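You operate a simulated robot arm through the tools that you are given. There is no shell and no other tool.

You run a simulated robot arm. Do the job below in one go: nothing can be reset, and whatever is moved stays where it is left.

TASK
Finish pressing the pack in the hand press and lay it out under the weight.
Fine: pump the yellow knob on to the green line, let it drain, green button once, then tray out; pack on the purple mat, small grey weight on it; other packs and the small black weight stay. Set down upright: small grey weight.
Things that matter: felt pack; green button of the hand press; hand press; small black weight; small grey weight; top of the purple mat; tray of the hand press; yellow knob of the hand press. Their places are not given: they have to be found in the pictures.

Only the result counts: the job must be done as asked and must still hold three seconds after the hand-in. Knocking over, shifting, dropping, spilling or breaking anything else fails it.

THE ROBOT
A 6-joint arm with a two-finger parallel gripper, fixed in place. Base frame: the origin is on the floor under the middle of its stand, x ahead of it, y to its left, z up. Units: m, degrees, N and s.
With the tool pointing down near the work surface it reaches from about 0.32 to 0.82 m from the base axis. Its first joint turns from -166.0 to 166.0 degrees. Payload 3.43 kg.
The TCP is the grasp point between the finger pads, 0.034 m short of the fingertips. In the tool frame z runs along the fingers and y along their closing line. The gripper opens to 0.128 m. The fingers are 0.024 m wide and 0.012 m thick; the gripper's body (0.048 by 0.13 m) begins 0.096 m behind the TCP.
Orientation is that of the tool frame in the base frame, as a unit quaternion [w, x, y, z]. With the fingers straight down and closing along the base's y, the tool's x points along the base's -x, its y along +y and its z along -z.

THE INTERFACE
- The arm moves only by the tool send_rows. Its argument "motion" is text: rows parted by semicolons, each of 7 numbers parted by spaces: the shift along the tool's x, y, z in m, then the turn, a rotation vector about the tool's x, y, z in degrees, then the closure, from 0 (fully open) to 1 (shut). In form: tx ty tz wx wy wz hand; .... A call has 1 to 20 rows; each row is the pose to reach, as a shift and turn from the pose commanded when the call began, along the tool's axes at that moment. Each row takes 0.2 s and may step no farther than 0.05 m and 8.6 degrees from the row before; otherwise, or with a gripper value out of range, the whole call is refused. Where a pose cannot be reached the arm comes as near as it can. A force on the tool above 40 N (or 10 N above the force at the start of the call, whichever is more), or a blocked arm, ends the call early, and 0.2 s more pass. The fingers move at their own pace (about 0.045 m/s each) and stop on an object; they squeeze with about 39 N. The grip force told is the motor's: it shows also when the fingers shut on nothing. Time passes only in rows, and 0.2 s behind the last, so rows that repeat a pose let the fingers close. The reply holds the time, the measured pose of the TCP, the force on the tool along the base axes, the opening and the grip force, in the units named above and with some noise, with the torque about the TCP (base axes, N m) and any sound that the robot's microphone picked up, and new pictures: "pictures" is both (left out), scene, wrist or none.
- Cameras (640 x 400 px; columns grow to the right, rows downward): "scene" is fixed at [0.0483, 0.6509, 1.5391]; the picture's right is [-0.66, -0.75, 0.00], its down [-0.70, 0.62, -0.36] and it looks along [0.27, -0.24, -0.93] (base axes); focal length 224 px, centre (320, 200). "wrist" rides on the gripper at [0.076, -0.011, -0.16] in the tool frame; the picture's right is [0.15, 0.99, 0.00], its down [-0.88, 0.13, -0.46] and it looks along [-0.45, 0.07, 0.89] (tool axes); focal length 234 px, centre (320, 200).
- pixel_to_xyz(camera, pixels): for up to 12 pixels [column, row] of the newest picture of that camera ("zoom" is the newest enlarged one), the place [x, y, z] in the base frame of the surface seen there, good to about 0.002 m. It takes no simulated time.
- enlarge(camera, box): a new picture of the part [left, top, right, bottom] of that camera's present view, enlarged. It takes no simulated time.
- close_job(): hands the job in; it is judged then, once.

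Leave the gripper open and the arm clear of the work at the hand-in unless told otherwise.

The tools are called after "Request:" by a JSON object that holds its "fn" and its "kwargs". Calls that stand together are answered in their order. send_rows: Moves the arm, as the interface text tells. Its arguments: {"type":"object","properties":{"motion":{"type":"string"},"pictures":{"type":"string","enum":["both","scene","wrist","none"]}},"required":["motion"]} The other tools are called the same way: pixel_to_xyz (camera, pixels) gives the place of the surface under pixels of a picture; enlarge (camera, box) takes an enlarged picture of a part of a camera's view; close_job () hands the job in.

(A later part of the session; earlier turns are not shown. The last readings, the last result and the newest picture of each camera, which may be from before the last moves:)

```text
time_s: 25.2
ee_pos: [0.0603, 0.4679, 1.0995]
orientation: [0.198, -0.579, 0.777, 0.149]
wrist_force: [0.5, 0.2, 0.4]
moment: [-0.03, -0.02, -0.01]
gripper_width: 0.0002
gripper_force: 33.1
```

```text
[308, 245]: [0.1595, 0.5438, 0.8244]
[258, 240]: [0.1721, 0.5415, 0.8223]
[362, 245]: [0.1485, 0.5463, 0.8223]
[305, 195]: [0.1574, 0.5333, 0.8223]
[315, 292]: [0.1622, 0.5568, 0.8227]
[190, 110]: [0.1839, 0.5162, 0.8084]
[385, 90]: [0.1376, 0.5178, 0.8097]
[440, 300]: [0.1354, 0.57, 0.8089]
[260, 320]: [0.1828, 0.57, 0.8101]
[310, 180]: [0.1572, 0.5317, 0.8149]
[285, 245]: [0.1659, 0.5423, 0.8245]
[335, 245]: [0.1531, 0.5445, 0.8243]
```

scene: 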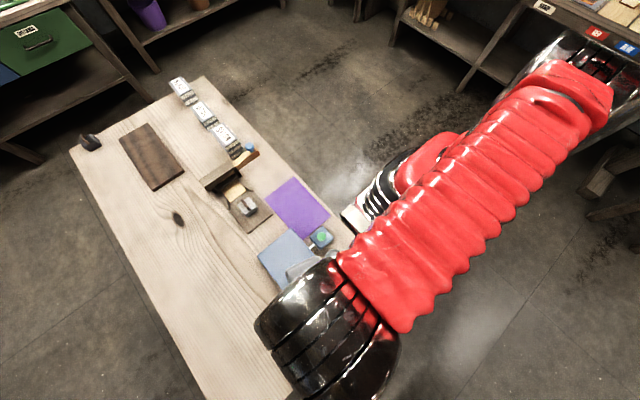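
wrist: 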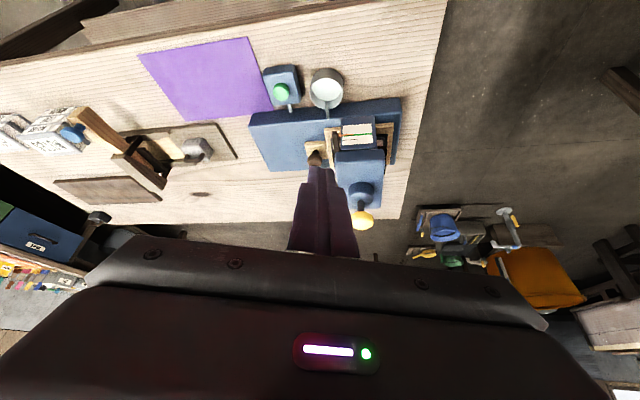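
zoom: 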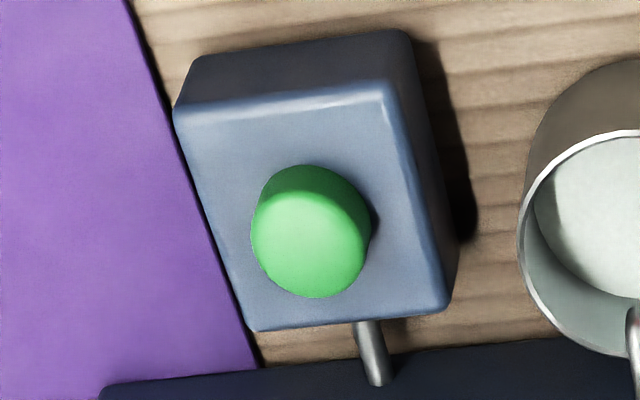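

The button's centre is (0.160,0.545), top z≈0.824, on a box with top z≈0.809. I'll straighten the tool and move to 9 cm above it.

Request:
{"fn": "send_rows", "kwargs": {"motion": "-0.0033 -0.0149 0.036 0 5.8 0 1; -0.0067 -0.0299 0.072 0 11.5 0 1; -0.01 -0.0448 0.108 0 17.2 0 1; -0.0134 -0.0598 0.144 0 23 0 1; -0.0167 -0.0747 0.18 0 28.7 0 1; -0.0167 -0.0747 0.18 0 28.7 0 1; -0.0167 -0.0747 0.18 0 28.7 0 1", "pictures": "both"}}

```text
time_s: 26.8
ee_pos: [0.1602, 0.5466, 0.9515]
orientation: [-0.001, -0.598, 0.801, 0.002]
wrist_force: [0.3, -0.5, -0.2]
moment: [-0.02, -0.02, 0.02]
gripper_width: 0.0004
gripper_force: 32.6
```

scene: 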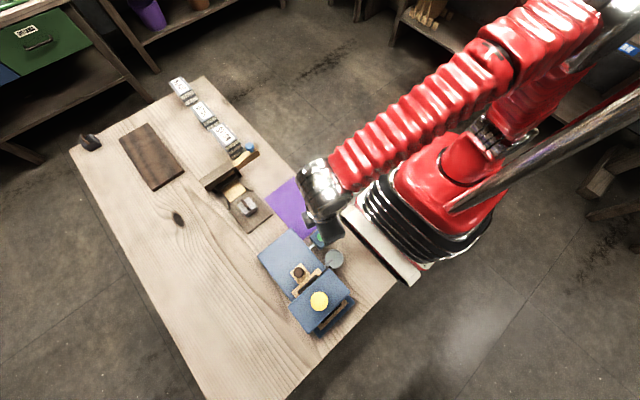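
wrist: 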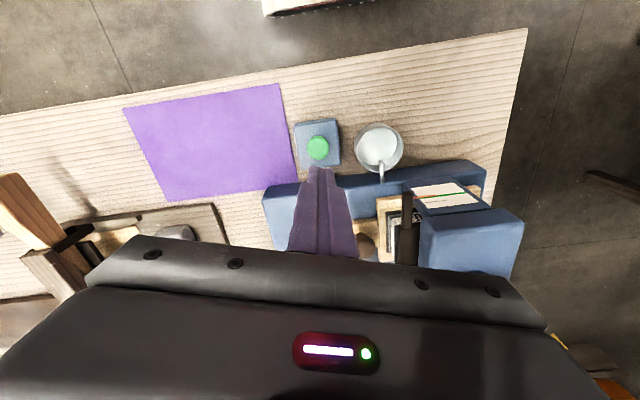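

The tool is vertical above the button at (0.160,0.547,0.952). A last check of the cup level at wrist (375,140), the button spot and the spout.

Request:
{"fn": "pixel_to_xyz", "kwargs": {"camera": "wrist", "pixels": [[370, 140], [375, 145], [385, 135], [378, 130], [390, 145], [368, 148], [318, 148], [318, 140], [318, 157], [309, 148], [327, 148]]}}

Request:
{"fn": "enlarge", "kwargs": {"camera": "wrist", "box": [345, 115, 425, 190]}}

```text
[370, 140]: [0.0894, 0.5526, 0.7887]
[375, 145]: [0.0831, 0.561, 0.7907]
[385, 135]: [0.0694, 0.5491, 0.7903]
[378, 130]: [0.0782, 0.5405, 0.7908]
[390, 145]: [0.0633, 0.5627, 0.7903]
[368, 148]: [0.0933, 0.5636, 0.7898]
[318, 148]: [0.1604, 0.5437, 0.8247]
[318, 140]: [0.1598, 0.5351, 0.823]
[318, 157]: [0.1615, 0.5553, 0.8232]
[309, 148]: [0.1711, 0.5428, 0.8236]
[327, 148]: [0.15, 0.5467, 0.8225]
```

```text
5.33 times, centred on (385, 152) of wrist
```

zoom: 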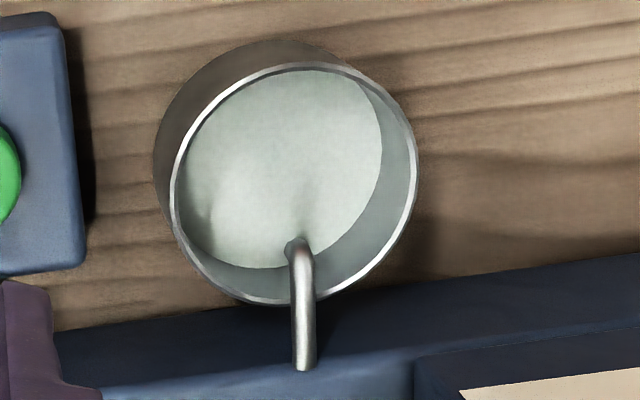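

The drain has stopped (level steady at 0.790). Now I press the green button once: down to contact at TCP z≈0.858 and then slowly about 6 mm more, staying down to read.

Request:
{"fn": "send_rows", "kwargs": {"motion": "0 -0.001 0.04 0 0 0 1; 0 -0.001 0.075 0 0 0 1; 0 -0.001 0.088 0 0 0 1; 0 -0.001 0.091 0 0 0 1; 0 -0.001 0.093 0 0 0 1; 0 -0.001 0.095 0 0 0 1; 0 -0.001 0.097 0 0 0 1; 0 -0.001 0.099 0 0 0 1", "pictures": "wrist"}}

```text
time_s: 28.6
ee_pos: [0.1591, 0.5468, 0.8506]
orientation: [0.001, -0.598, 0.802, 0.002]
wrist_force: [-0.6, 0.0, 6.9]
moment: [0.01, 0.05, -0.03]
gripper_width: 0.0
gripper_force: 33.0
heard: click
```

wrist: 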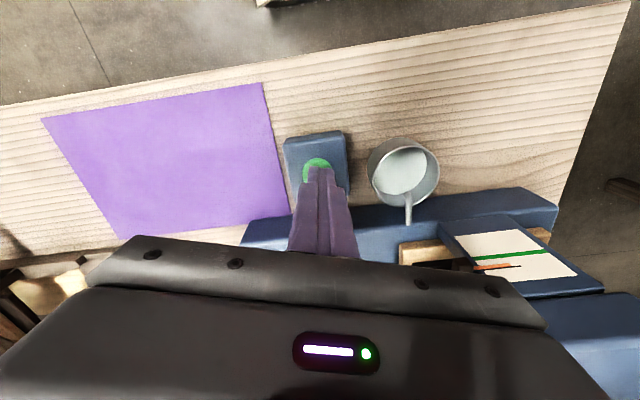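

A click was heard and the orange pointer has risen off the green line in the picture at (490,267). I raise straight up off the button and look.

Request:
{"fn": "send_rows", "kwargs": {"motion": "0 0 -0.02 0 0 0 1; 0 0 -0.06 0 0 0 1; 0 0 -0.1 0 0 0 1; 0 0 -0.14 0 0 0 1; 0 0 -0.17 0 0 0 1; 0 0 -0.17 0 0 0 0.6; 0 0 -0.17 0 0 0 0.5", "pictures": "both"}}

Request:
{"fn": "enlarge", "kwargs": {"camera": "wrist", "box": [345, 130, 475, 260]}}

Request:
{"fn": "enlarge", "kwargs": {"camera": "scene", "box": [240, 210, 370, 345]}}

```text
time_s: 30.2
ee_pos: [0.1612, 0.5467, 1.022]
orientation: [-0.001, -0.598, 0.802, 0.001]
wrist_force: [1.3, 0.5, -0.1]
moment: [-0.03, -0.01, 0.0]
gripper_width: 0.0491
gripper_force: 0.0
```

scene: 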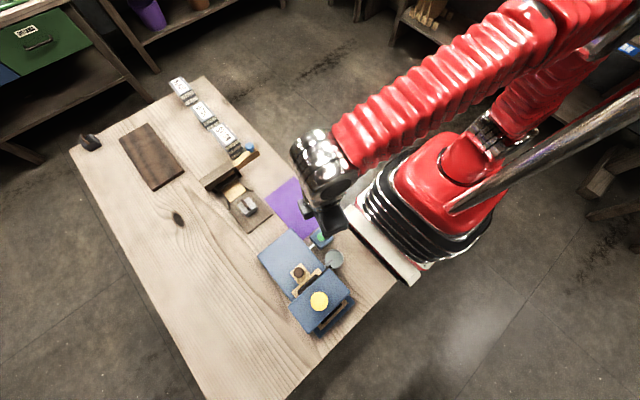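
wrist: 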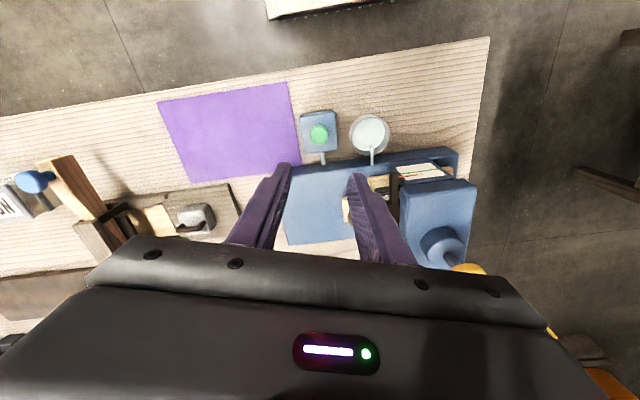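

```text
3.08 times, centred on (410, 195) of wrist
```

zoom: 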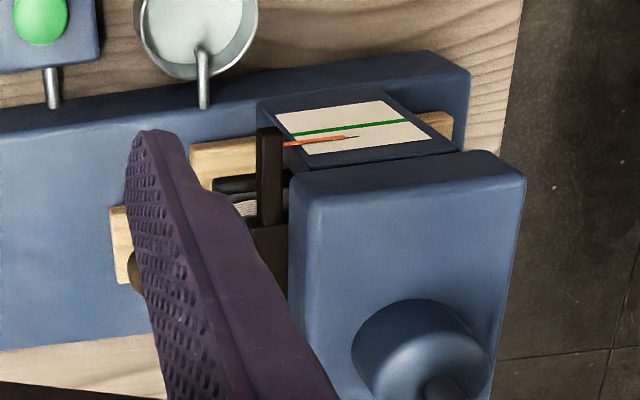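

```text
2.96 times, centred on (305, 278) of scene
```

zoom: 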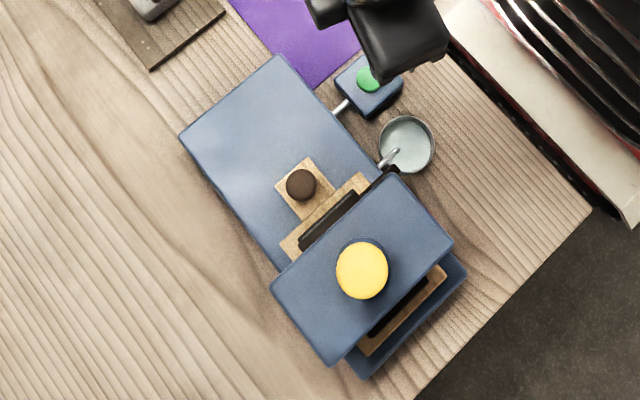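

The platen has risen. Now I inspect the tray: in the scene zoom, brown knob (300,185), wooden tab, tray front edge (330,210), head front edge. I'll measure them.

Request:
{"fn": "pixel_to_xyz", "kwargs": {"camera": "zoom", "pixels": [[300, 183], [288, 186], [313, 183], [300, 172], [300, 197], [312, 163], [328, 185], [284, 190], [360, 178], [325, 220], [345, 205], [290, 245]]}}

Request:
{"fn": "enlarge", "kwargs": {"camera": "scene", "box": [285, 250, 335, 290]}}

```text
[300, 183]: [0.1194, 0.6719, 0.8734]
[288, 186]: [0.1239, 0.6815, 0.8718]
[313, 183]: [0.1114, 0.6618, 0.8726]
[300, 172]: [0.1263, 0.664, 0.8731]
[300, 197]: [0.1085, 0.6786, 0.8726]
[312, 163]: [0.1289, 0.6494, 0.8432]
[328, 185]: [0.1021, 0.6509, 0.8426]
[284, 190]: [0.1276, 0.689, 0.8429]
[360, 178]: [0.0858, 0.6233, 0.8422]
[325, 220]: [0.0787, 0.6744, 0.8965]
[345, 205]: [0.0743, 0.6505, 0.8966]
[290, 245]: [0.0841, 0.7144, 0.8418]
```

```text
10.00 times, centred on (310, 270) of scene
```

zoom: 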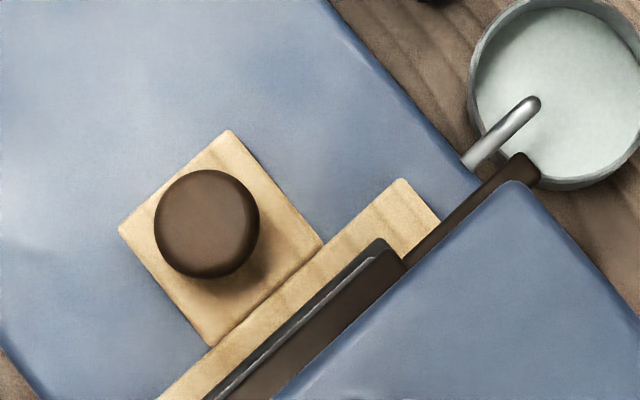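

Tray board top is z≈0.8425, brown knob centre (0.1175,0.671), top z≈0.873, radius ~1 cm. I'll turn the tool so the fingers close along y with the camera on the far (+x) side, and move above that knob.

Request:
{"fn": "send_rows", "kwargs": {"motion": "-0.0082 0.006 0 0 0 -8.2 0.5; -0.0164 0.0119 0 0 0 -16.4 0.5; -0.0245 0.0179 0 0 0 -24.6 0.5; -0.0327 0.0238 0 0 0 -32.8 0.5; -0.0409 0.0298 0 0 0 -41 0.5; -0.0491 0.0358 0 0 0 -49.2 0.5; -0.0572 0.0417 0 0 0 -57.4 0.5; -0.0654 0.0477 0 0 0 -65.6 0.5; -0.0736 0.0537 0 0 0 -73.8 0.5; -0.0818 0.0596 0 0 0 -82 0.5; -0.09 0.0656 0 0 0 -90.2 0.5; -0.0981 0.0715 0 0 0 -98.4 0.5; -0.1063 0.0775 0 0 0 -106.6 0.5; -0.1063 0.0775 0 0 0 -106.6 0.5", "pictures": "both"}}

```text
time_s: 33.2
ee_pos: [0.1174, 0.6713, 1.0216]
orientation: [-0.001, 1.0, 0.001, -0.002]
wrist_force: [1.2, -0.4, -0.1]
moment: [-0.03, -0.04, 0.01]
gripper_width: 0.0639
gripper_force: 0.0
```

scene: 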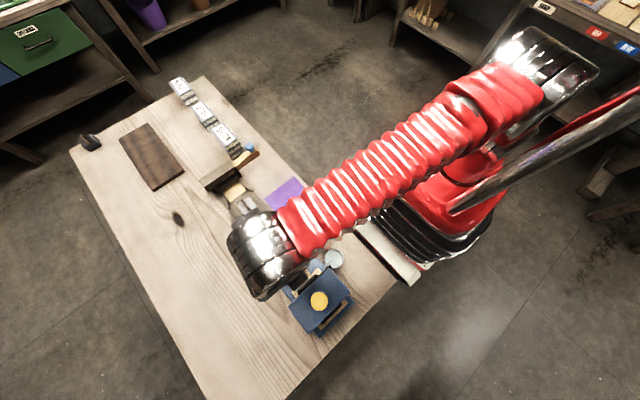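
wrist: 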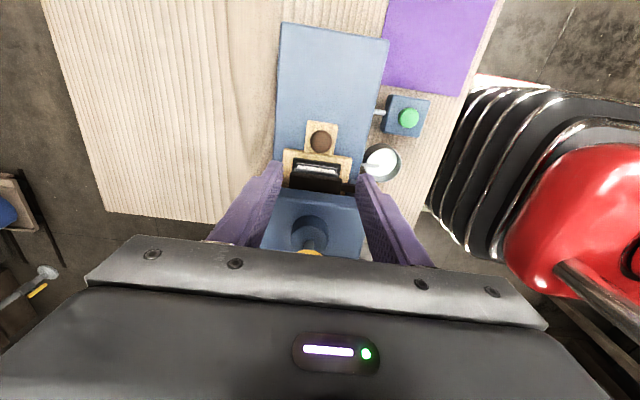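

The tool is now at yaw 180 right over the tray knob (0.117,0.671). I'll look at the tray front and the pack under the platen in this view.

Request:
{"fn": "enlarge", "kwargs": {"camera": "wrist", "box": [265, 110, 385, 200]}}

Request:
{"fn": "pixel_to_xyz", "kwargs": {"camera": "wrist", "pixels": [[320, 141], [310, 141], [331, 141], [320, 131], [320, 151], [318, 170], [318, 163], [318, 180], [285, 152], [351, 158], [345, 176], [300, 230]]}}

```text
4.44 times, centred on (325, 155) of wrist
```

zoom: 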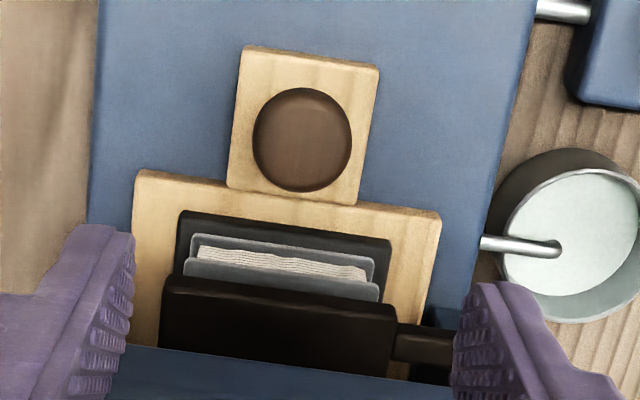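

```text
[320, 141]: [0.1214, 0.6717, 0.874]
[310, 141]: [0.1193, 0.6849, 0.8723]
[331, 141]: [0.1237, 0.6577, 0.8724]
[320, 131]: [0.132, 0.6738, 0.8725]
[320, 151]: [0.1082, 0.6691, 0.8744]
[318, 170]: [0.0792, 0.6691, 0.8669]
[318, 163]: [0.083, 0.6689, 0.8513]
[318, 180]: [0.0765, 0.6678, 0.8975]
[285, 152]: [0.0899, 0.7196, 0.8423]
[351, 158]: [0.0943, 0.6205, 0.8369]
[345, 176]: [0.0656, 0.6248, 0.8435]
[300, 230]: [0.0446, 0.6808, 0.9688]
```

The pack shows as grey felt with paper between (felt from z≈0.851 to ≈0.867) in the tray. Knob centre is (0.120,0.671). I lower the open fingers around the knob to TCP z≈0.882, staying above the tab.

Request:
{"fn": "send_rows", "kwargs": {"motion": "0.001 0 0.04 0 0 0 0.5; 0.002 0 0.08 0 0 0 0.5; 0.003 0 0.115 0 0 0 0.5; 0.003 0 0.13 0 0 0 0.5; 0.003 0 0.139 0 0 0 0.5; 0.003 0 0.139 0 0 0 0.5", "pictures": "both"}}

Request:
{"fn": "enlarge", "kwargs": {"camera": "wrist", "box": [240, 130, 400, 240]}}

```text
time_s: 34.6
ee_pos: [0.1207, 0.6695, 0.8801]
orientation: [-0.001, 1.0, 0.0, -0.001]
wrist_force: [0.2, -0.9, -0.2]
moment: [0.02, 0.02, 0.02]
gripper_width: 0.064
gripper_force: 0.0
```

scene: 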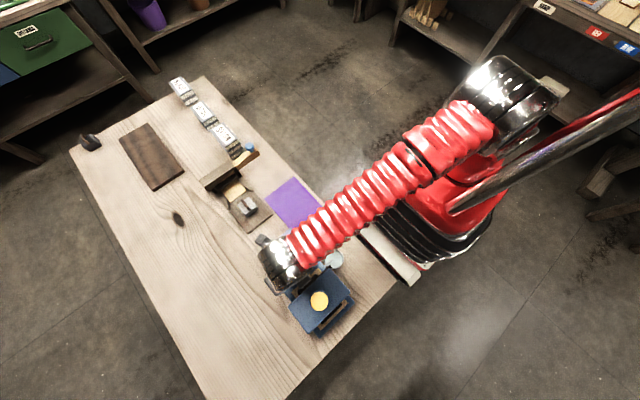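
wrist: 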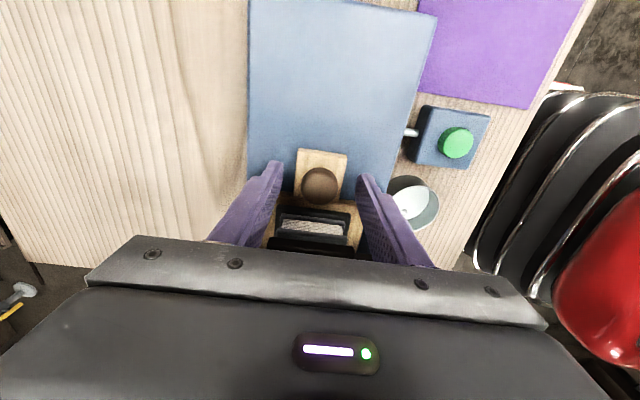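

```text
3.64 times, centred on (320, 185) of wrist
```

zoom: 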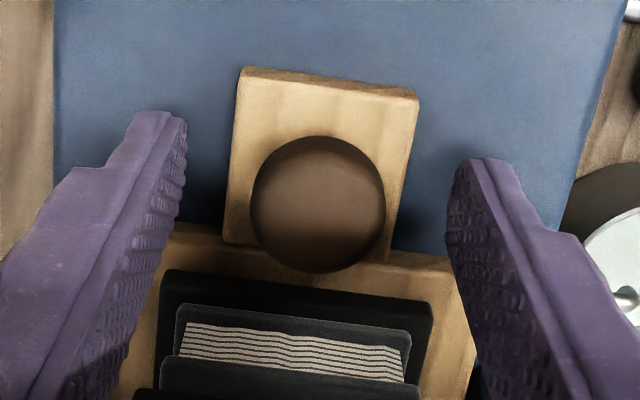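

The knob is between the fingers. I close the fingers on it.

Request:
{"fn": "send_rows", "kwargs": {"motion": "0 0 0 0 0 0 0.8; 0 0 0 0 0 0 1; 0 0 0 0 0 0 1; 0 0 0 0 0 0 1; 0 0 0 0 0 0 1", "pictures": "wrist"}}

```text
time_s: 35.8
ee_pos: [0.1203, 0.6704, 0.881]
orientation: [0.0, 1.0, 0.0, -0.001]
wrist_force: [0.5, 6.7, -2.4]
moment: [0.15, 0.06, 0.02]
gripper_width: 0.0294
gripper_force: 44.7
```

wrist: 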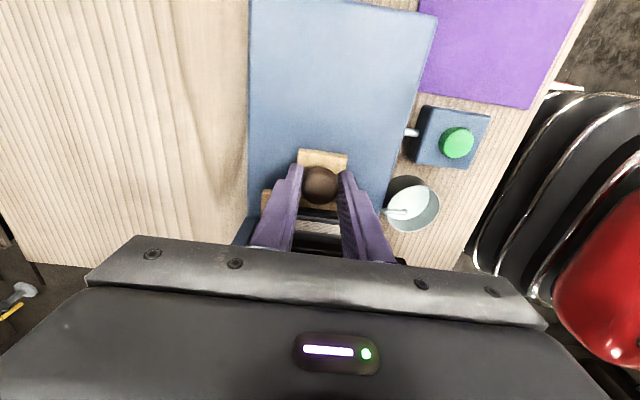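

Knob held (opening 0.029 m). I pull slowly along +x, first 4 cm, watching the force.

Request:
{"fn": "send_rows", "kwargs": {"motion": "0.005 -0.001 0 0 0 0 1; 0.012 -0.001 0 0 0 0 1; 0.02 -0.001 0 0 0 0 1; 0.03 -0.001 0 0 0 0 1; 0.04 -0.001 0 0 0 0 1", "pictures": "both"}}

```text
time_s: 37.0
ee_pos: [0.1602, 0.6688, 0.8815]
orientation: [0.002, 1.0, 0.0, -0.002]
wrist_force: [0.8, -21.2, 1.6]
moment: [-0.44, 0.07, -0.04]
gripper_width: 0.0294
gripper_force: 45.0
```

scene: 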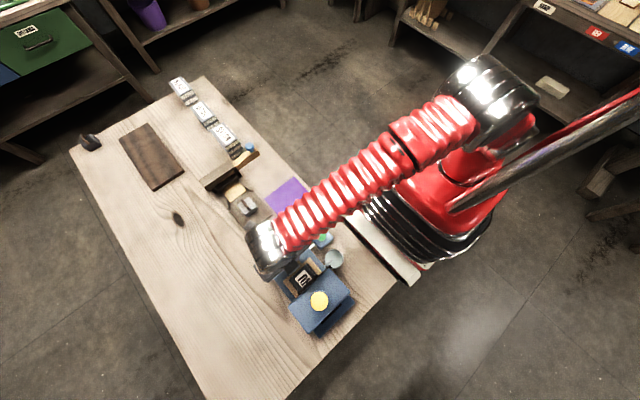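
wrist: 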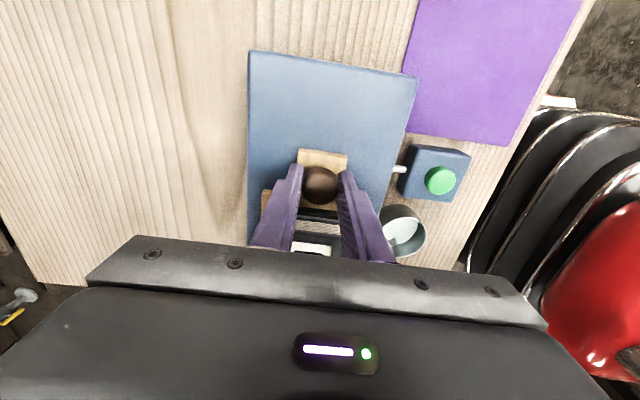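

The tray moves freely, 4 cm out, but my sideways nudge put −21 N on the fingers. I take 0.8 mm of it back and keep pulling another 8 cm.

Request:
{"fn": "send_rows", "kwargs": {"motion": "0.002 0.0008 0 0 0 0 1; 0.012 0.0008 0 0 0 0 1; 0.024 0.0008 0 0 0 0 1; 0.036 0.0008 0 0 0 0 1; 0.048 0.0008 0 0 0 0 1; 0.06 0.0008 0 0 0 0 1; 0.07 0.0008 0 0 0 0 1; 0.078 0.0008 0 0 0 0 1", "pictures": "both"}}

```text
time_s: 38.8
ee_pos: [0.2379, 0.6699, 0.8812]
orientation: [-0.001, 1.0, 0.001, -0.001]
wrist_force: [0.4, -7.6, -8.6]
moment: [-0.02, -0.18, 0.07]
gripper_width: 0.0294
gripper_force: 45.7
```

scene: 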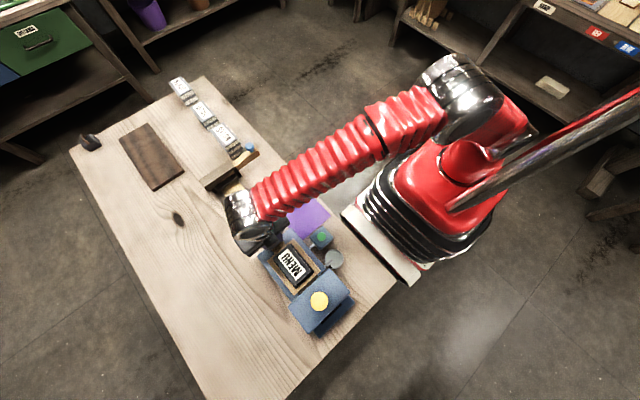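
wrist: 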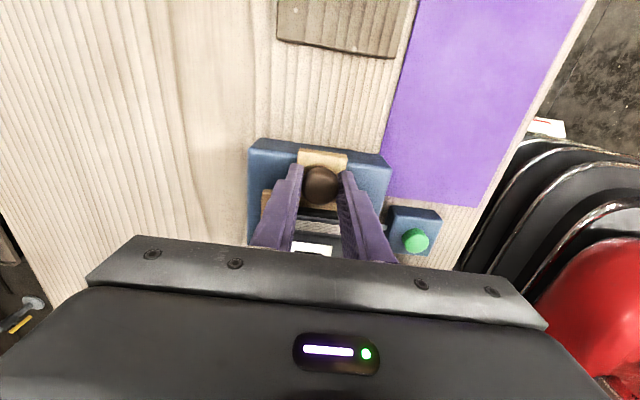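

The tray is out by about 0.118 m and the pack (labelled "MENU") is showing. I'll zoom on it to see how far clear of the head it is.

Request:
{"fn": "enlarge", "kwargs": {"camera": "scene", "box": [245, 225, 365, 330]}}

```text
3.81 times, centred on (305, 278) of scene
```

zoom: 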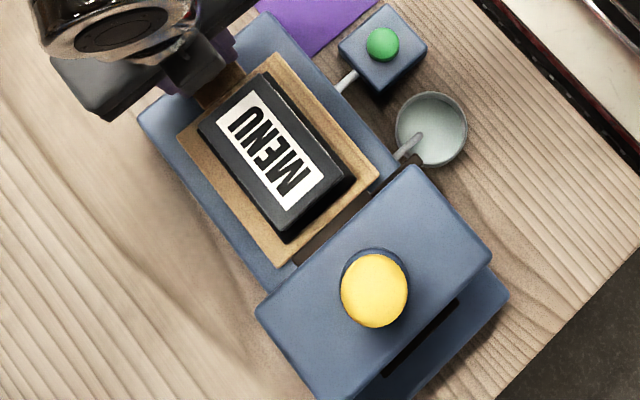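

The pack and tray lie clear in front of the head. I'll pull a little more, gently, to feel for the end stop.

Request:
{"fn": "send_rows", "kwargs": {"motion": "0.003 0.0003 0 0 0 0 1; 0.006 0.0003 0 0 0 0 1; 0.006 0.0003 0 0 0 0 1", "pictures": "scene"}}

Request:
{"fn": "pixel_to_xyz", "kwargs": {"camera": "zoom", "pixels": [[270, 150], [265, 80], [205, 125], [350, 180], [288, 235], [275, 55], [180, 135], [380, 175], [275, 265], [320, 210], [240, 100], [310, 170]]}}

```text
time_s: 39.6
ee_pos: [0.2432, 0.6694, 0.8818]
orientation: [0.001, 1.0, 0.0, -0.002]
wrist_force: [0.0, -4.5, -13.0]
moment: [-0.03, -0.12, 0.02]
gripper_width: 0.0294
gripper_force: 45.0
```

scene: 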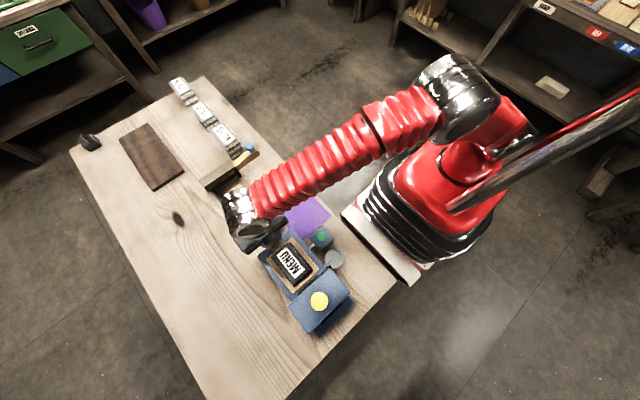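

```text
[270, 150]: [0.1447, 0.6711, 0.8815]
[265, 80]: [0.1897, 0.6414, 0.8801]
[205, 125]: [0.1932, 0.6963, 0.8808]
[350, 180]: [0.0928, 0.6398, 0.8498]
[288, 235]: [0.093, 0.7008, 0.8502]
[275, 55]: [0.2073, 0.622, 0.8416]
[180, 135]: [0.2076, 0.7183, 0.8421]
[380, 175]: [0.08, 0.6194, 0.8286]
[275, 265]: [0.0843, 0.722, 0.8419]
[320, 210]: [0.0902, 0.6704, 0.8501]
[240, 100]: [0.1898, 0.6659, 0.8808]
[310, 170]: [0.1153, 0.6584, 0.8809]
```

No stop yet, and the tray is still sliding; the −13 N in z is from a slight height drift, so I lower 0.4 mm and pull 1 cm more.

Request:
{"fn": "send_rows", "kwargs": {"motion": "0.002 0.0002 0.0004 0 0 0 1; 0.005 0.0002 0.0005 0 0 0 1; 0.008 0.0002 0.0005 0 0 0 1; 0.011 0.0002 0.0006 0 0 0 1; 0.011 0.0002 0.0006 0 0 0 1", "pictures": "wrist"}}

```text
time_s: 40.8
ee_pos: [0.2558, 0.6699, 0.8816]
orientation: [-0.001, 1.0, -0.001, -0.001]
wrist_force: [-0.5, -13.0, 4.3]
moment: [-0.29, 0.22, -0.08]
gripper_width: 0.0295
gripper_force: 45.2
```

wrist: 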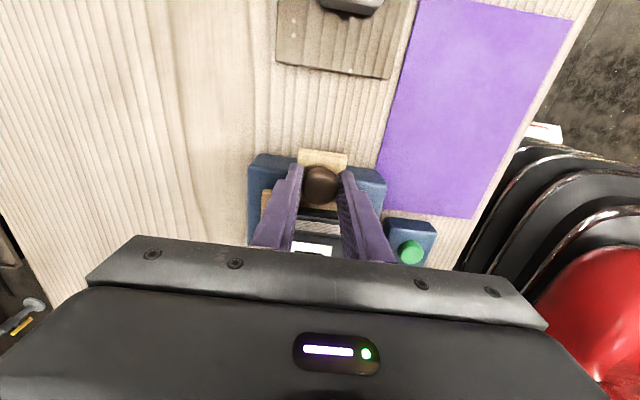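

Still sliding without x force at 0.136 m out. I'll try 1.2 cm more, relieving the sideways load a touch.

Request:
{"fn": "send_rows", "kwargs": {"motion": "0.002 0.0004 0 0 0 0 1; 0.005 0.0004 0 0 0 0 1; 0.008 0.0004 0 0 0 0 1; 0.012 0.0004 0 0 0 0 1; 0.012 0.0004 0 0 0 0 1", "pictures": "scene"}}

Request:
{"fn": "enlarge", "kwargs": {"camera": "scene", "box": [245, 225, 365, 330]}}

```text
time_s: 41.6
ee_pos: [0.2563, 0.6708, 0.8801]
orientation: [0.001, 1.0, 0.002, -0.005]
wrist_force: [-6.2, -2.5, 2.9]
moment: [-0.17, -0.32, 0.06]
gripper_width: 0.0296
gripper_force: 44.8
stopped in row 3: the force on the tool passed its limit at 43 N (the readings are from after the stop); the commanded pose is now the measured one
```

scene: 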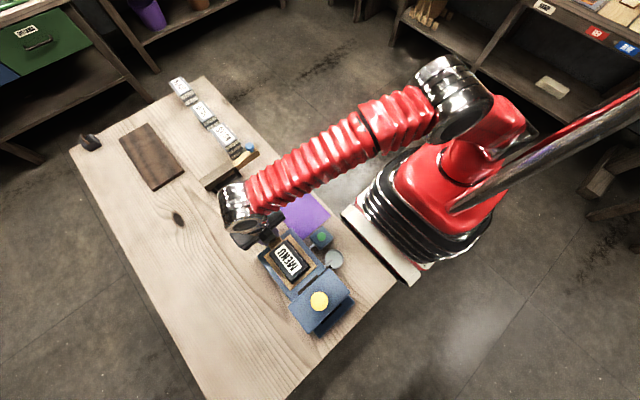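

```text
3.81 times, centred on (305, 278) of scene
```

zoom: 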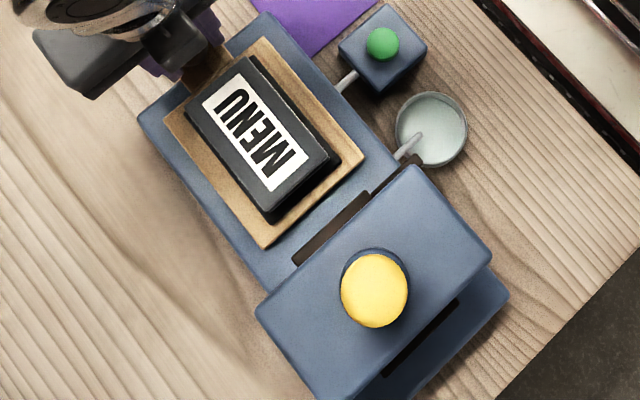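

That is the end stop: the tray is fully out at about 0.137 m. I open the fingers and rise clear.

Request:
{"fn": "send_rows", "kwargs": {"motion": "0 0 0 0 0 0 0.7; 0 0 0 0 0 0 0.5; 0 0 0 0 0 0 0.5; 0 0 0 0 0 0 0.5; 0 0 -0.03 0 0 0 0.5; 0 0 -0.07 0 0 0 0.5; 0 0 -0.11 0 0 0 0.5; 0 0 -0.15 0 0 0 0.4; 0 0 -0.15 0 0 0 0.35", "pictures": "both"}}

Request:
{"fn": "enlarge", "kwargs": {"camera": "wrist", "box": [240, 110, 400, 260]}}

```text
time_s: 43.6
ee_pos: [0.2603, 0.6711, 1.0307]
orientation: [0.001, 1.0, 0.001, -0.006]
wrist_force: [-0.4, 0.2, -0.6]
moment: [-0.04, -0.01, -0.01]
gripper_width: 0.0834
gripper_force: 0.0
```

scene: 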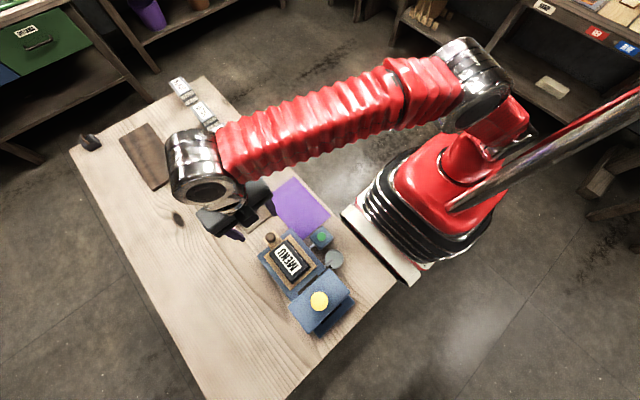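
wrist: 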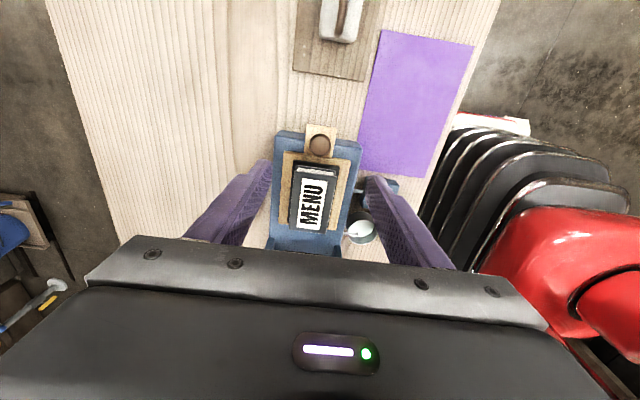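

```text
2.67 times, centred on (320, 185) of wrist
```

zoom: 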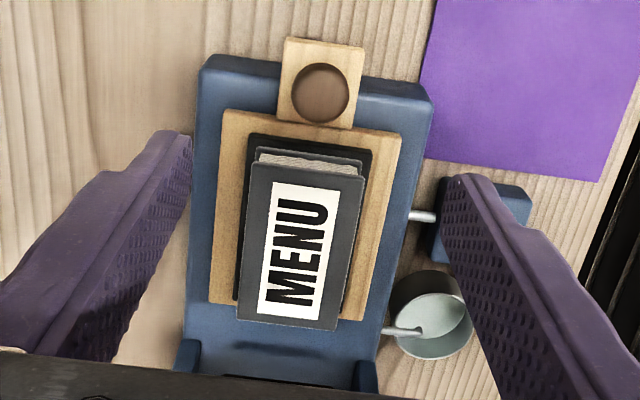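

The tray is released and the pack is fully in view. I'll measure the pack's corners, the dish and surroundings.

Request:
{"fn": "pixel_to_xyz", "kwargs": {"camera": "zoom", "pixels": [[256, 168], [360, 181], [241, 314], [334, 326], [300, 160], [260, 150], [355, 160], [300, 140], [245, 145], [368, 155], [230, 150], [390, 160]]}}

Request:
{"fn": "pixel_to_xyz", "kwargs": {"camera": "zoom", "pixels": [[300, 250], [280, 190], [260, 300], [243, 220], [242, 255], [237, 290], [352, 290], [362, 240], [320, 92], [225, 290], [370, 290], [290, 345]]}}

```text
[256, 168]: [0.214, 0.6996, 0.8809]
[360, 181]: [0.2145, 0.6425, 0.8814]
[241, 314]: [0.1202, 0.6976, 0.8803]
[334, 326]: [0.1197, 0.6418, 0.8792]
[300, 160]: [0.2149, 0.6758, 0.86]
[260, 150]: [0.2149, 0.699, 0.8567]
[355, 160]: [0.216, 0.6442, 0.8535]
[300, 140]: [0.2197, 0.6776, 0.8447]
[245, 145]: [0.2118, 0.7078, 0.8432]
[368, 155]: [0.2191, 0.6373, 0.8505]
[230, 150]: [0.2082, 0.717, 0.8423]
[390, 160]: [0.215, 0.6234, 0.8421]
```

```text
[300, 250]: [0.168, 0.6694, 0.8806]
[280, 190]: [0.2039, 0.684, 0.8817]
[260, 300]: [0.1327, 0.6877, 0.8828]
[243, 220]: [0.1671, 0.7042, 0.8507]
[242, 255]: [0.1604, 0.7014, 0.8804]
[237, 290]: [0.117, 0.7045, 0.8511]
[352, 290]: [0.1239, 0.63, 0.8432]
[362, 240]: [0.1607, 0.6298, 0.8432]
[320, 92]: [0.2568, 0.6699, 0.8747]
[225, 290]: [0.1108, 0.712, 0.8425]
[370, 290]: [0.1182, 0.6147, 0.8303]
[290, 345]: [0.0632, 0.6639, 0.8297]
```

The pack spans x 0.1195–0.215, y 0.641–0.700, top z≈0.881, in a dish with rim z≈0.8505. I'll position the open fingers astride it at (0.167,0.670), TCP z≈0.889, so the tips stay above the dish rim.

Request:
{"fn": "send_rows", "kwargs": {"motion": "-0.04 0 0.005 0.03 0.2 0 0.35; -0.08 0.001 0.015 0.06 0.4 0 0.35; -0.0916 0.0011 0.055 0.1 0.6 0 0.35; -0.0916 0.0011 0.095 0.11 0.69 0 0.35; -0.0916 0.0011 0.125 0.11 0.69 0 0.35; -0.0916 0.0011 0.135 0.11 0.69 0 0.35; -0.0916 0.0011 0.1425 0.11 0.69 0 0.35; -0.0916 0.0011 0.1425 0.11 0.69 0 0.35", "pictures": "both"}}

Request:
{"fn": "enlarge", "kwargs": {"camera": "wrist", "box": [210, 120, 430, 250]}}

```text
time_s: 45.4
ee_pos: [0.165, 0.6704, 0.8899]
orientation: [-0.001, 1.0, 0.001, 0.0]
wrist_force: [0.7, 0.3, 0.2]
moment: [-0.02, 0.0, 0.0]
gripper_width: 0.0834
gripper_force: 0.0
```

scene: 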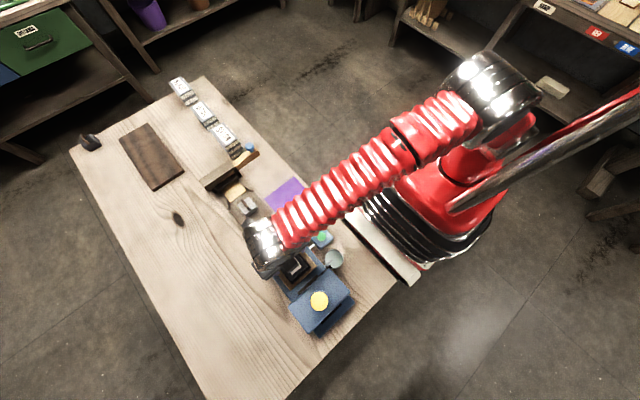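
wrist: 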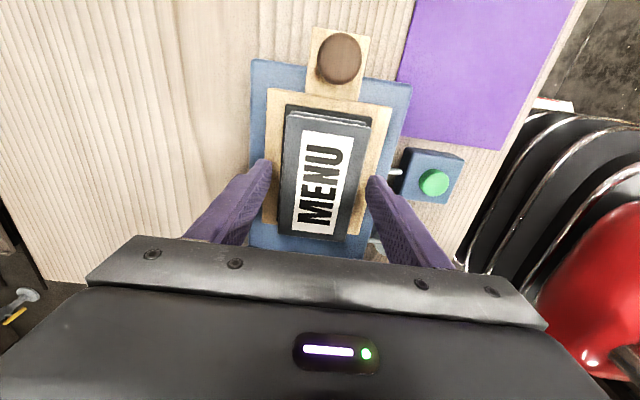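

```text
2.91 times, centred on (320, 185) of wrist
```

zoom: 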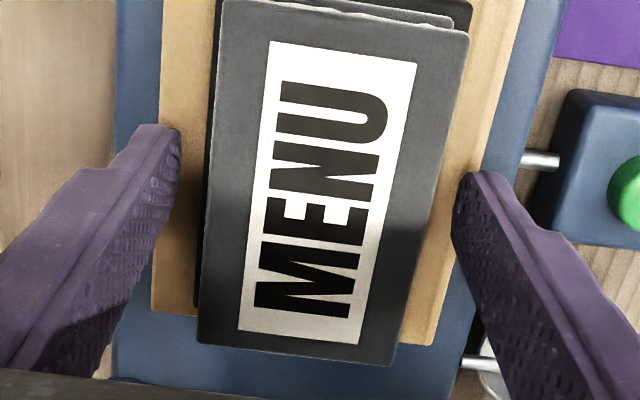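

Fingers stand either side of the pack at its middle. I close to grip it.

Request:
{"fn": "send_rows", "kwargs": {"motion": "0 0 0 0 0 0 0.6; 0 0 0 0 0 0 0.8; 0 0 0 0 0 0 1; 0 0 0 0 0 0 1; 0 0 0 0 0 0 1", "pictures": "wrist"}}

```text
time_s: 46.6
ee_pos: [0.1659, 0.6697, 0.8887]
orientation: [-0.001, 1.0, 0.001, 0.001]
wrist_force: [-0.3, 0.8, 0.4]
moment: [0.0, -0.02, -0.02]
gripper_width: 0.0594
gripper_force: 39.2
```

wrist: 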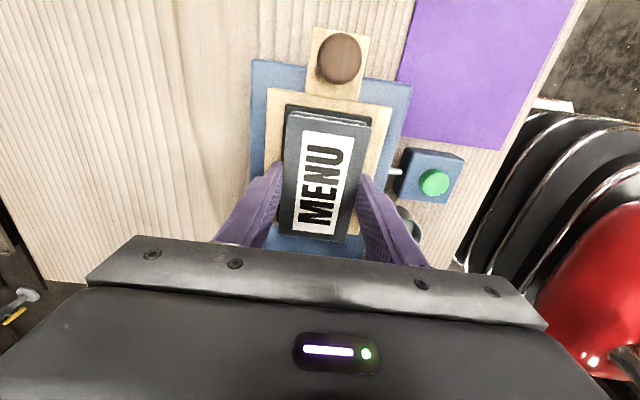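

Gripped at 0.0594 m opening. I lift slowly, 10 cm in all.

Request:
{"fn": "send_rows", "kwargs": {"motion": "0 0 -0.004 0 0 0 1; 0 0 -0.012 0 0 0 1; 0 0 -0.025 0 0 0 1; 0 0 -0.045 0 0 0 1; 0 0 -0.07 0 0 0 1; 0 0 -0.095 0 0 0 1; 0 0 -0.11 0 0 0 1; 0 0 -0.11 0 0 0 1", "pictures": "both"}}

```text
time_s: 48.4
ee_pos: [0.1663, 0.6693, 0.9987]
orientation: [-0.001, 1.0, 0.001, 0.002]
wrist_force: [0.3, -1.0, -0.3]
moment: [-0.01, -0.01, -0.01]
gripper_width: 0.0003
gripper_force: 33.3
```

scene: 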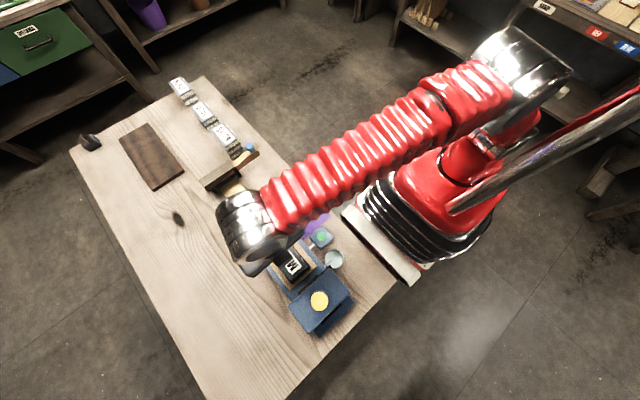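
wrist: 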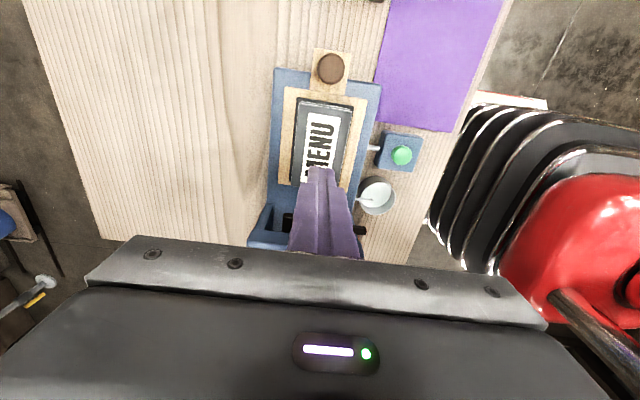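

The fingers came up empty; the pack is still in its dish. I'll look closely at whether it moved and at its side profile.

Request:
{"fn": "enlarge", "kwargs": {"camera": "wrist", "box": [250, 80, 390, 200]}}

Request:
{"fn": "enlarge", "kwargs": {"camera": "scene", "box": [255, 225, 345, 305]}}

```text
3.33 times, centred on (320, 140) of wrist
```

zoom: 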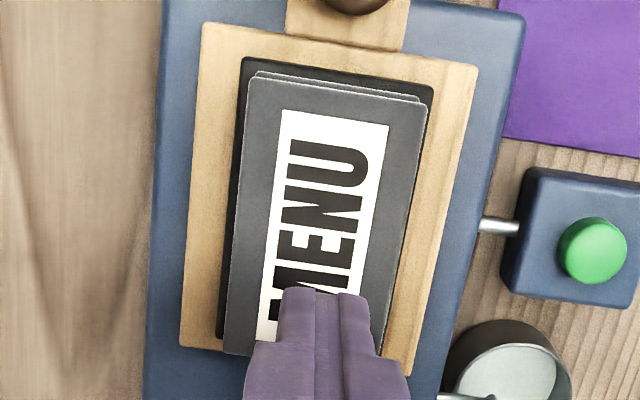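

```text
5.00 times, centred on (300, 265) of scene
```

zoom: 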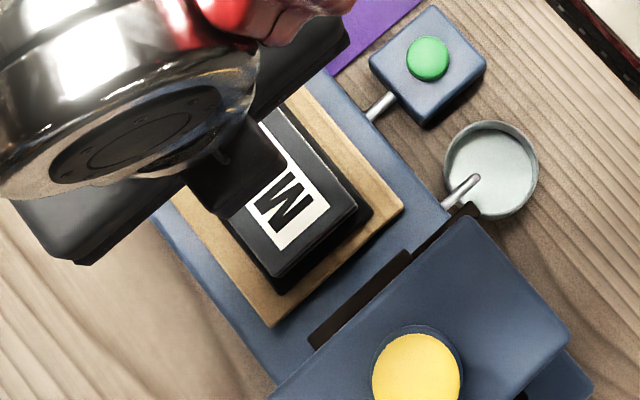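

The pack seems to have stayed put. I'll measure its corners again to confirm, and its side layers.

Request:
{"fn": "enlarge", "kwargs": {"camera": "wrist", "box": [280, 85, 365, 145]}}

Request:
{"fn": "pixel_to_xyz", "kwargs": {"camera": "wrist", "pixels": [[299, 105], [350, 114], [292, 182], [340, 188], [320, 101], [300, 101], [345, 107], [296, 130], [294, 150], [290, 175], [351, 120], [345, 160]]}}

```text
6.67 times, centred on (322, 115) of wrist
```

zoom: 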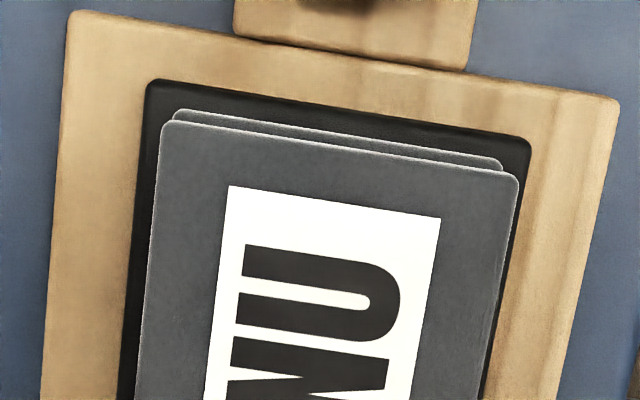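

```text
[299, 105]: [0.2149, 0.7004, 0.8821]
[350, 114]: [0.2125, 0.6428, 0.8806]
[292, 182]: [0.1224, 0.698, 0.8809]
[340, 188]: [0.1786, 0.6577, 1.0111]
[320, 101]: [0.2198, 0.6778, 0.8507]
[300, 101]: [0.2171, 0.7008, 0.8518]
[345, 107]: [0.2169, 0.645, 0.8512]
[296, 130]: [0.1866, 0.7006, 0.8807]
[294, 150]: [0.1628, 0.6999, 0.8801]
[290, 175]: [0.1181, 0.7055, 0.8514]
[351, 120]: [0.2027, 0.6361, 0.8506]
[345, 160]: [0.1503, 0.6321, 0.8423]
```

The pack has not moved (x 0.12–0.215, y 0.642–0.700), and it rests on a flat black plate at z≈0.8507. I'll try again, gripping lower (tips ~1.5 mm above the plate), then lift in tiny steps watching force.

Request:
{"fn": "send_rows", "kwargs": {"motion": "0 0 0 0 0 0 0.35; 0 0 0 0 0 0 0.35; 0 0 0 0 0 0 0.35; 0 0 0 0 0 0 0.35; 0 0 0 0 0 0 0.35; 0.001 0 0.04 0 0 0 0.35; 0.001 0 0.08 0 0 0 0.35; 0.001 0 0.1 0 0 0 0.35; 0.001 0 0.1075 0 0 0 0.35; 0.001 0 0.112 0 0 0 0.35; 0.001 0 0.112 0 0 0 0.35", "pictures": "wrist"}}

Request:
{"fn": "enlarge", "kwargs": {"camera": "wrist", "box": [210, 120, 430, 250]}}

```text
time_s: 50.8
ee_pos: [0.1673, 0.6679, 0.8863]
orientation: [-0.001, 1.0, 0.001, 0.0]
wrist_force: [-0.1, 0.1, 0.9]
moment: [-0.02, 0.01, 0.0]
gripper_width: 0.0831
gripper_force: 0.1
```

wrist: 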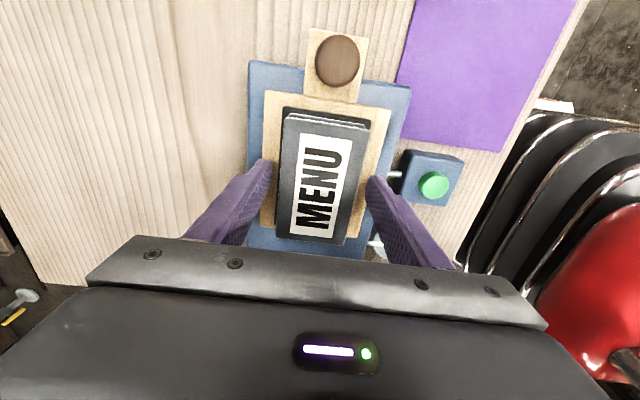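

```text
2.91 times, centred on (320, 185) of wrist
```

zoom: 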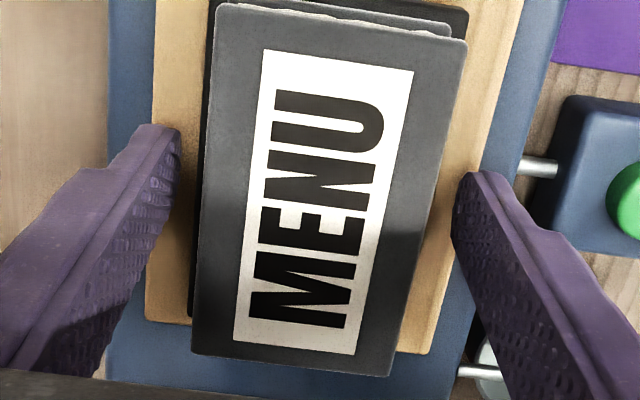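

The pack sits slightly left of centre between the fingers, so I shift 1.5 mm that way and close with a longer hold.

Request:
{"fn": "send_rows", "kwargs": {"motion": "0 -0.0015 0 0 0 0 0.35; 0 -0.0015 0 0 0 0 0.7; 0 -0.0015 0 0 0 0 1; 0 -0.0015 0 0 0 0 1; 0 -0.0015 0 0 0 0 1; 0 -0.0015 0 0 0 0 1; 0 -0.0015 0 0 0 0 1; 0 -0.0015 0 0 0 0 1", "pictures": "none"}}

Request:
{"fn": "send_rows", "kwargs": {"motion": "0 0 -0.001 0 0 0 1; 0 0 -0.002 0 0 0 1; 0 0 -0.003 0 0 0 1; 0 0 -0.004 0 0 0 1", "pictures": "wrist"}}

```text
time_s: 52.6
ee_pos: [0.1669, 0.6698, 0.8869]
orientation: [0.0, 1.0, 0.0, 0.001]
wrist_force: [-0.4, 0.0, 0.7]
moment: [-0.01, 0.03, -0.01]
gripper_width: 0.0593
gripper_force: 39.0
```

```text
time_s: 53.6
ee_pos: [0.1676, 0.6715, 0.8909]
orientation: [-0.001, 1.0, 0.001, 0.0]
wrist_force: [1.2, 0.1, -1.6]
moment: [-0.01, 0.01, -0.01]
gripper_width: 0.0593
gripper_force: 39.1
```

wrist: 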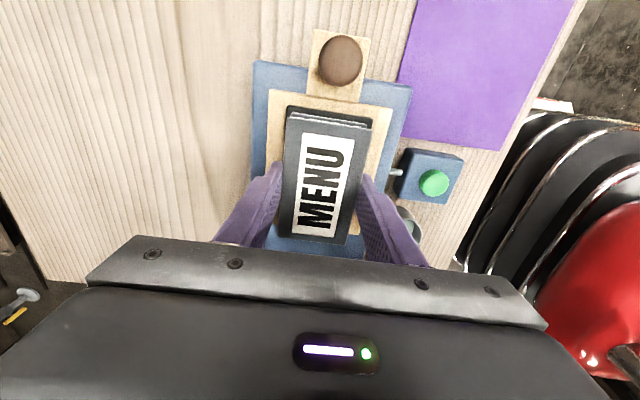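

Force is only −1.6 N and the opening holds at 0.0593. I check whether the pack has come up with the fingers.

Request:
{"fn": "pixel_to_xyz", "kwargs": {"camera": "wrist", "pixels": [[295, 150], [300, 130], [355, 150], [345, 200], [300, 230], [330, 125], [318, 106], [330, 113], [290, 180], [350, 190]]}}

Request:
{"fn": "enlarge", "kwargs": {"camera": "wrist", "box": [265, 90, 395, 180]}}

```text
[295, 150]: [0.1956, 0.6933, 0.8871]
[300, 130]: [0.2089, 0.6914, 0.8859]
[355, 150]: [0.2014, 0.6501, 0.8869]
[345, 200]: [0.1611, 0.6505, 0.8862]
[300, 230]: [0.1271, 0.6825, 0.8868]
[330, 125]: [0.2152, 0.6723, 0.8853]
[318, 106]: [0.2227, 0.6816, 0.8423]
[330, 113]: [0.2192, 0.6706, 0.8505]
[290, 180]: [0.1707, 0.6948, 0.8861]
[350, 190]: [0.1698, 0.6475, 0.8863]
```

```text
4.44 times, centred on (330, 135) of wrist
```

zoom: 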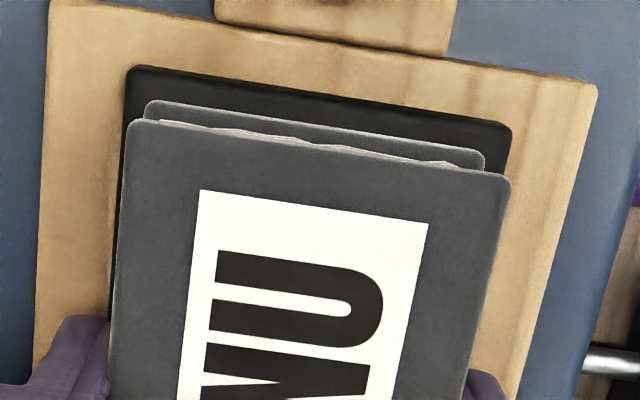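

The pack top is now at z≈0.886, up 5 mm with the fingers. I continue lifting very gently, 2 cm, and check for slip.

Request:
{"fn": "send_rows", "kwargs": {"motion": "0 0 -0.001 0 0 0 1; 0 0 -0.002 0 0 0 1; 0 0 -0.004 0 0 0 1; 0 0 -0.006 0 0 0 1; 0 0 -0.008 0 0 0 1; 0 0 -0.01 0 0 0 1; 0 0 -0.012 0 0 0 1; 0 0 -0.014 0 0 0 1; 0 0 -0.016 0 0 0 1", "pictures": "wrist"}}

Request:
{"fn": "pixel_to_xyz", "kwargs": {"camera": "wrist", "pixels": [[295, 150], [300, 130], [355, 150], [345, 200], [300, 230], [330, 125], [290, 180], [350, 190]]}}

```text
time_s: 55.6
ee_pos: [0.1656, 0.67, 0.9083]
orientation: [-0.001, 1.0, 0.001, 0.001]
wrist_force: [-0.4, 0.2, -1.1]
moment: [-0.01, -0.02, 0.0]
gripper_width: 0.0591
gripper_force: 38.9
```

wrist: 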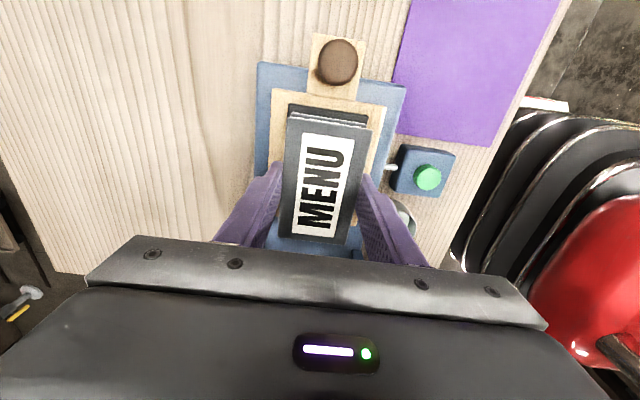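

```text
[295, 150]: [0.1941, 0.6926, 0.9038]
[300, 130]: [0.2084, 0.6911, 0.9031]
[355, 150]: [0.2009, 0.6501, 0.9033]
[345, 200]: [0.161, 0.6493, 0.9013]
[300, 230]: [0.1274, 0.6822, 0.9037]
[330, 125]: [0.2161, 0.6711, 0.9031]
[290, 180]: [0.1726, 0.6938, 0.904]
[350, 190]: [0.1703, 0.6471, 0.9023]
```

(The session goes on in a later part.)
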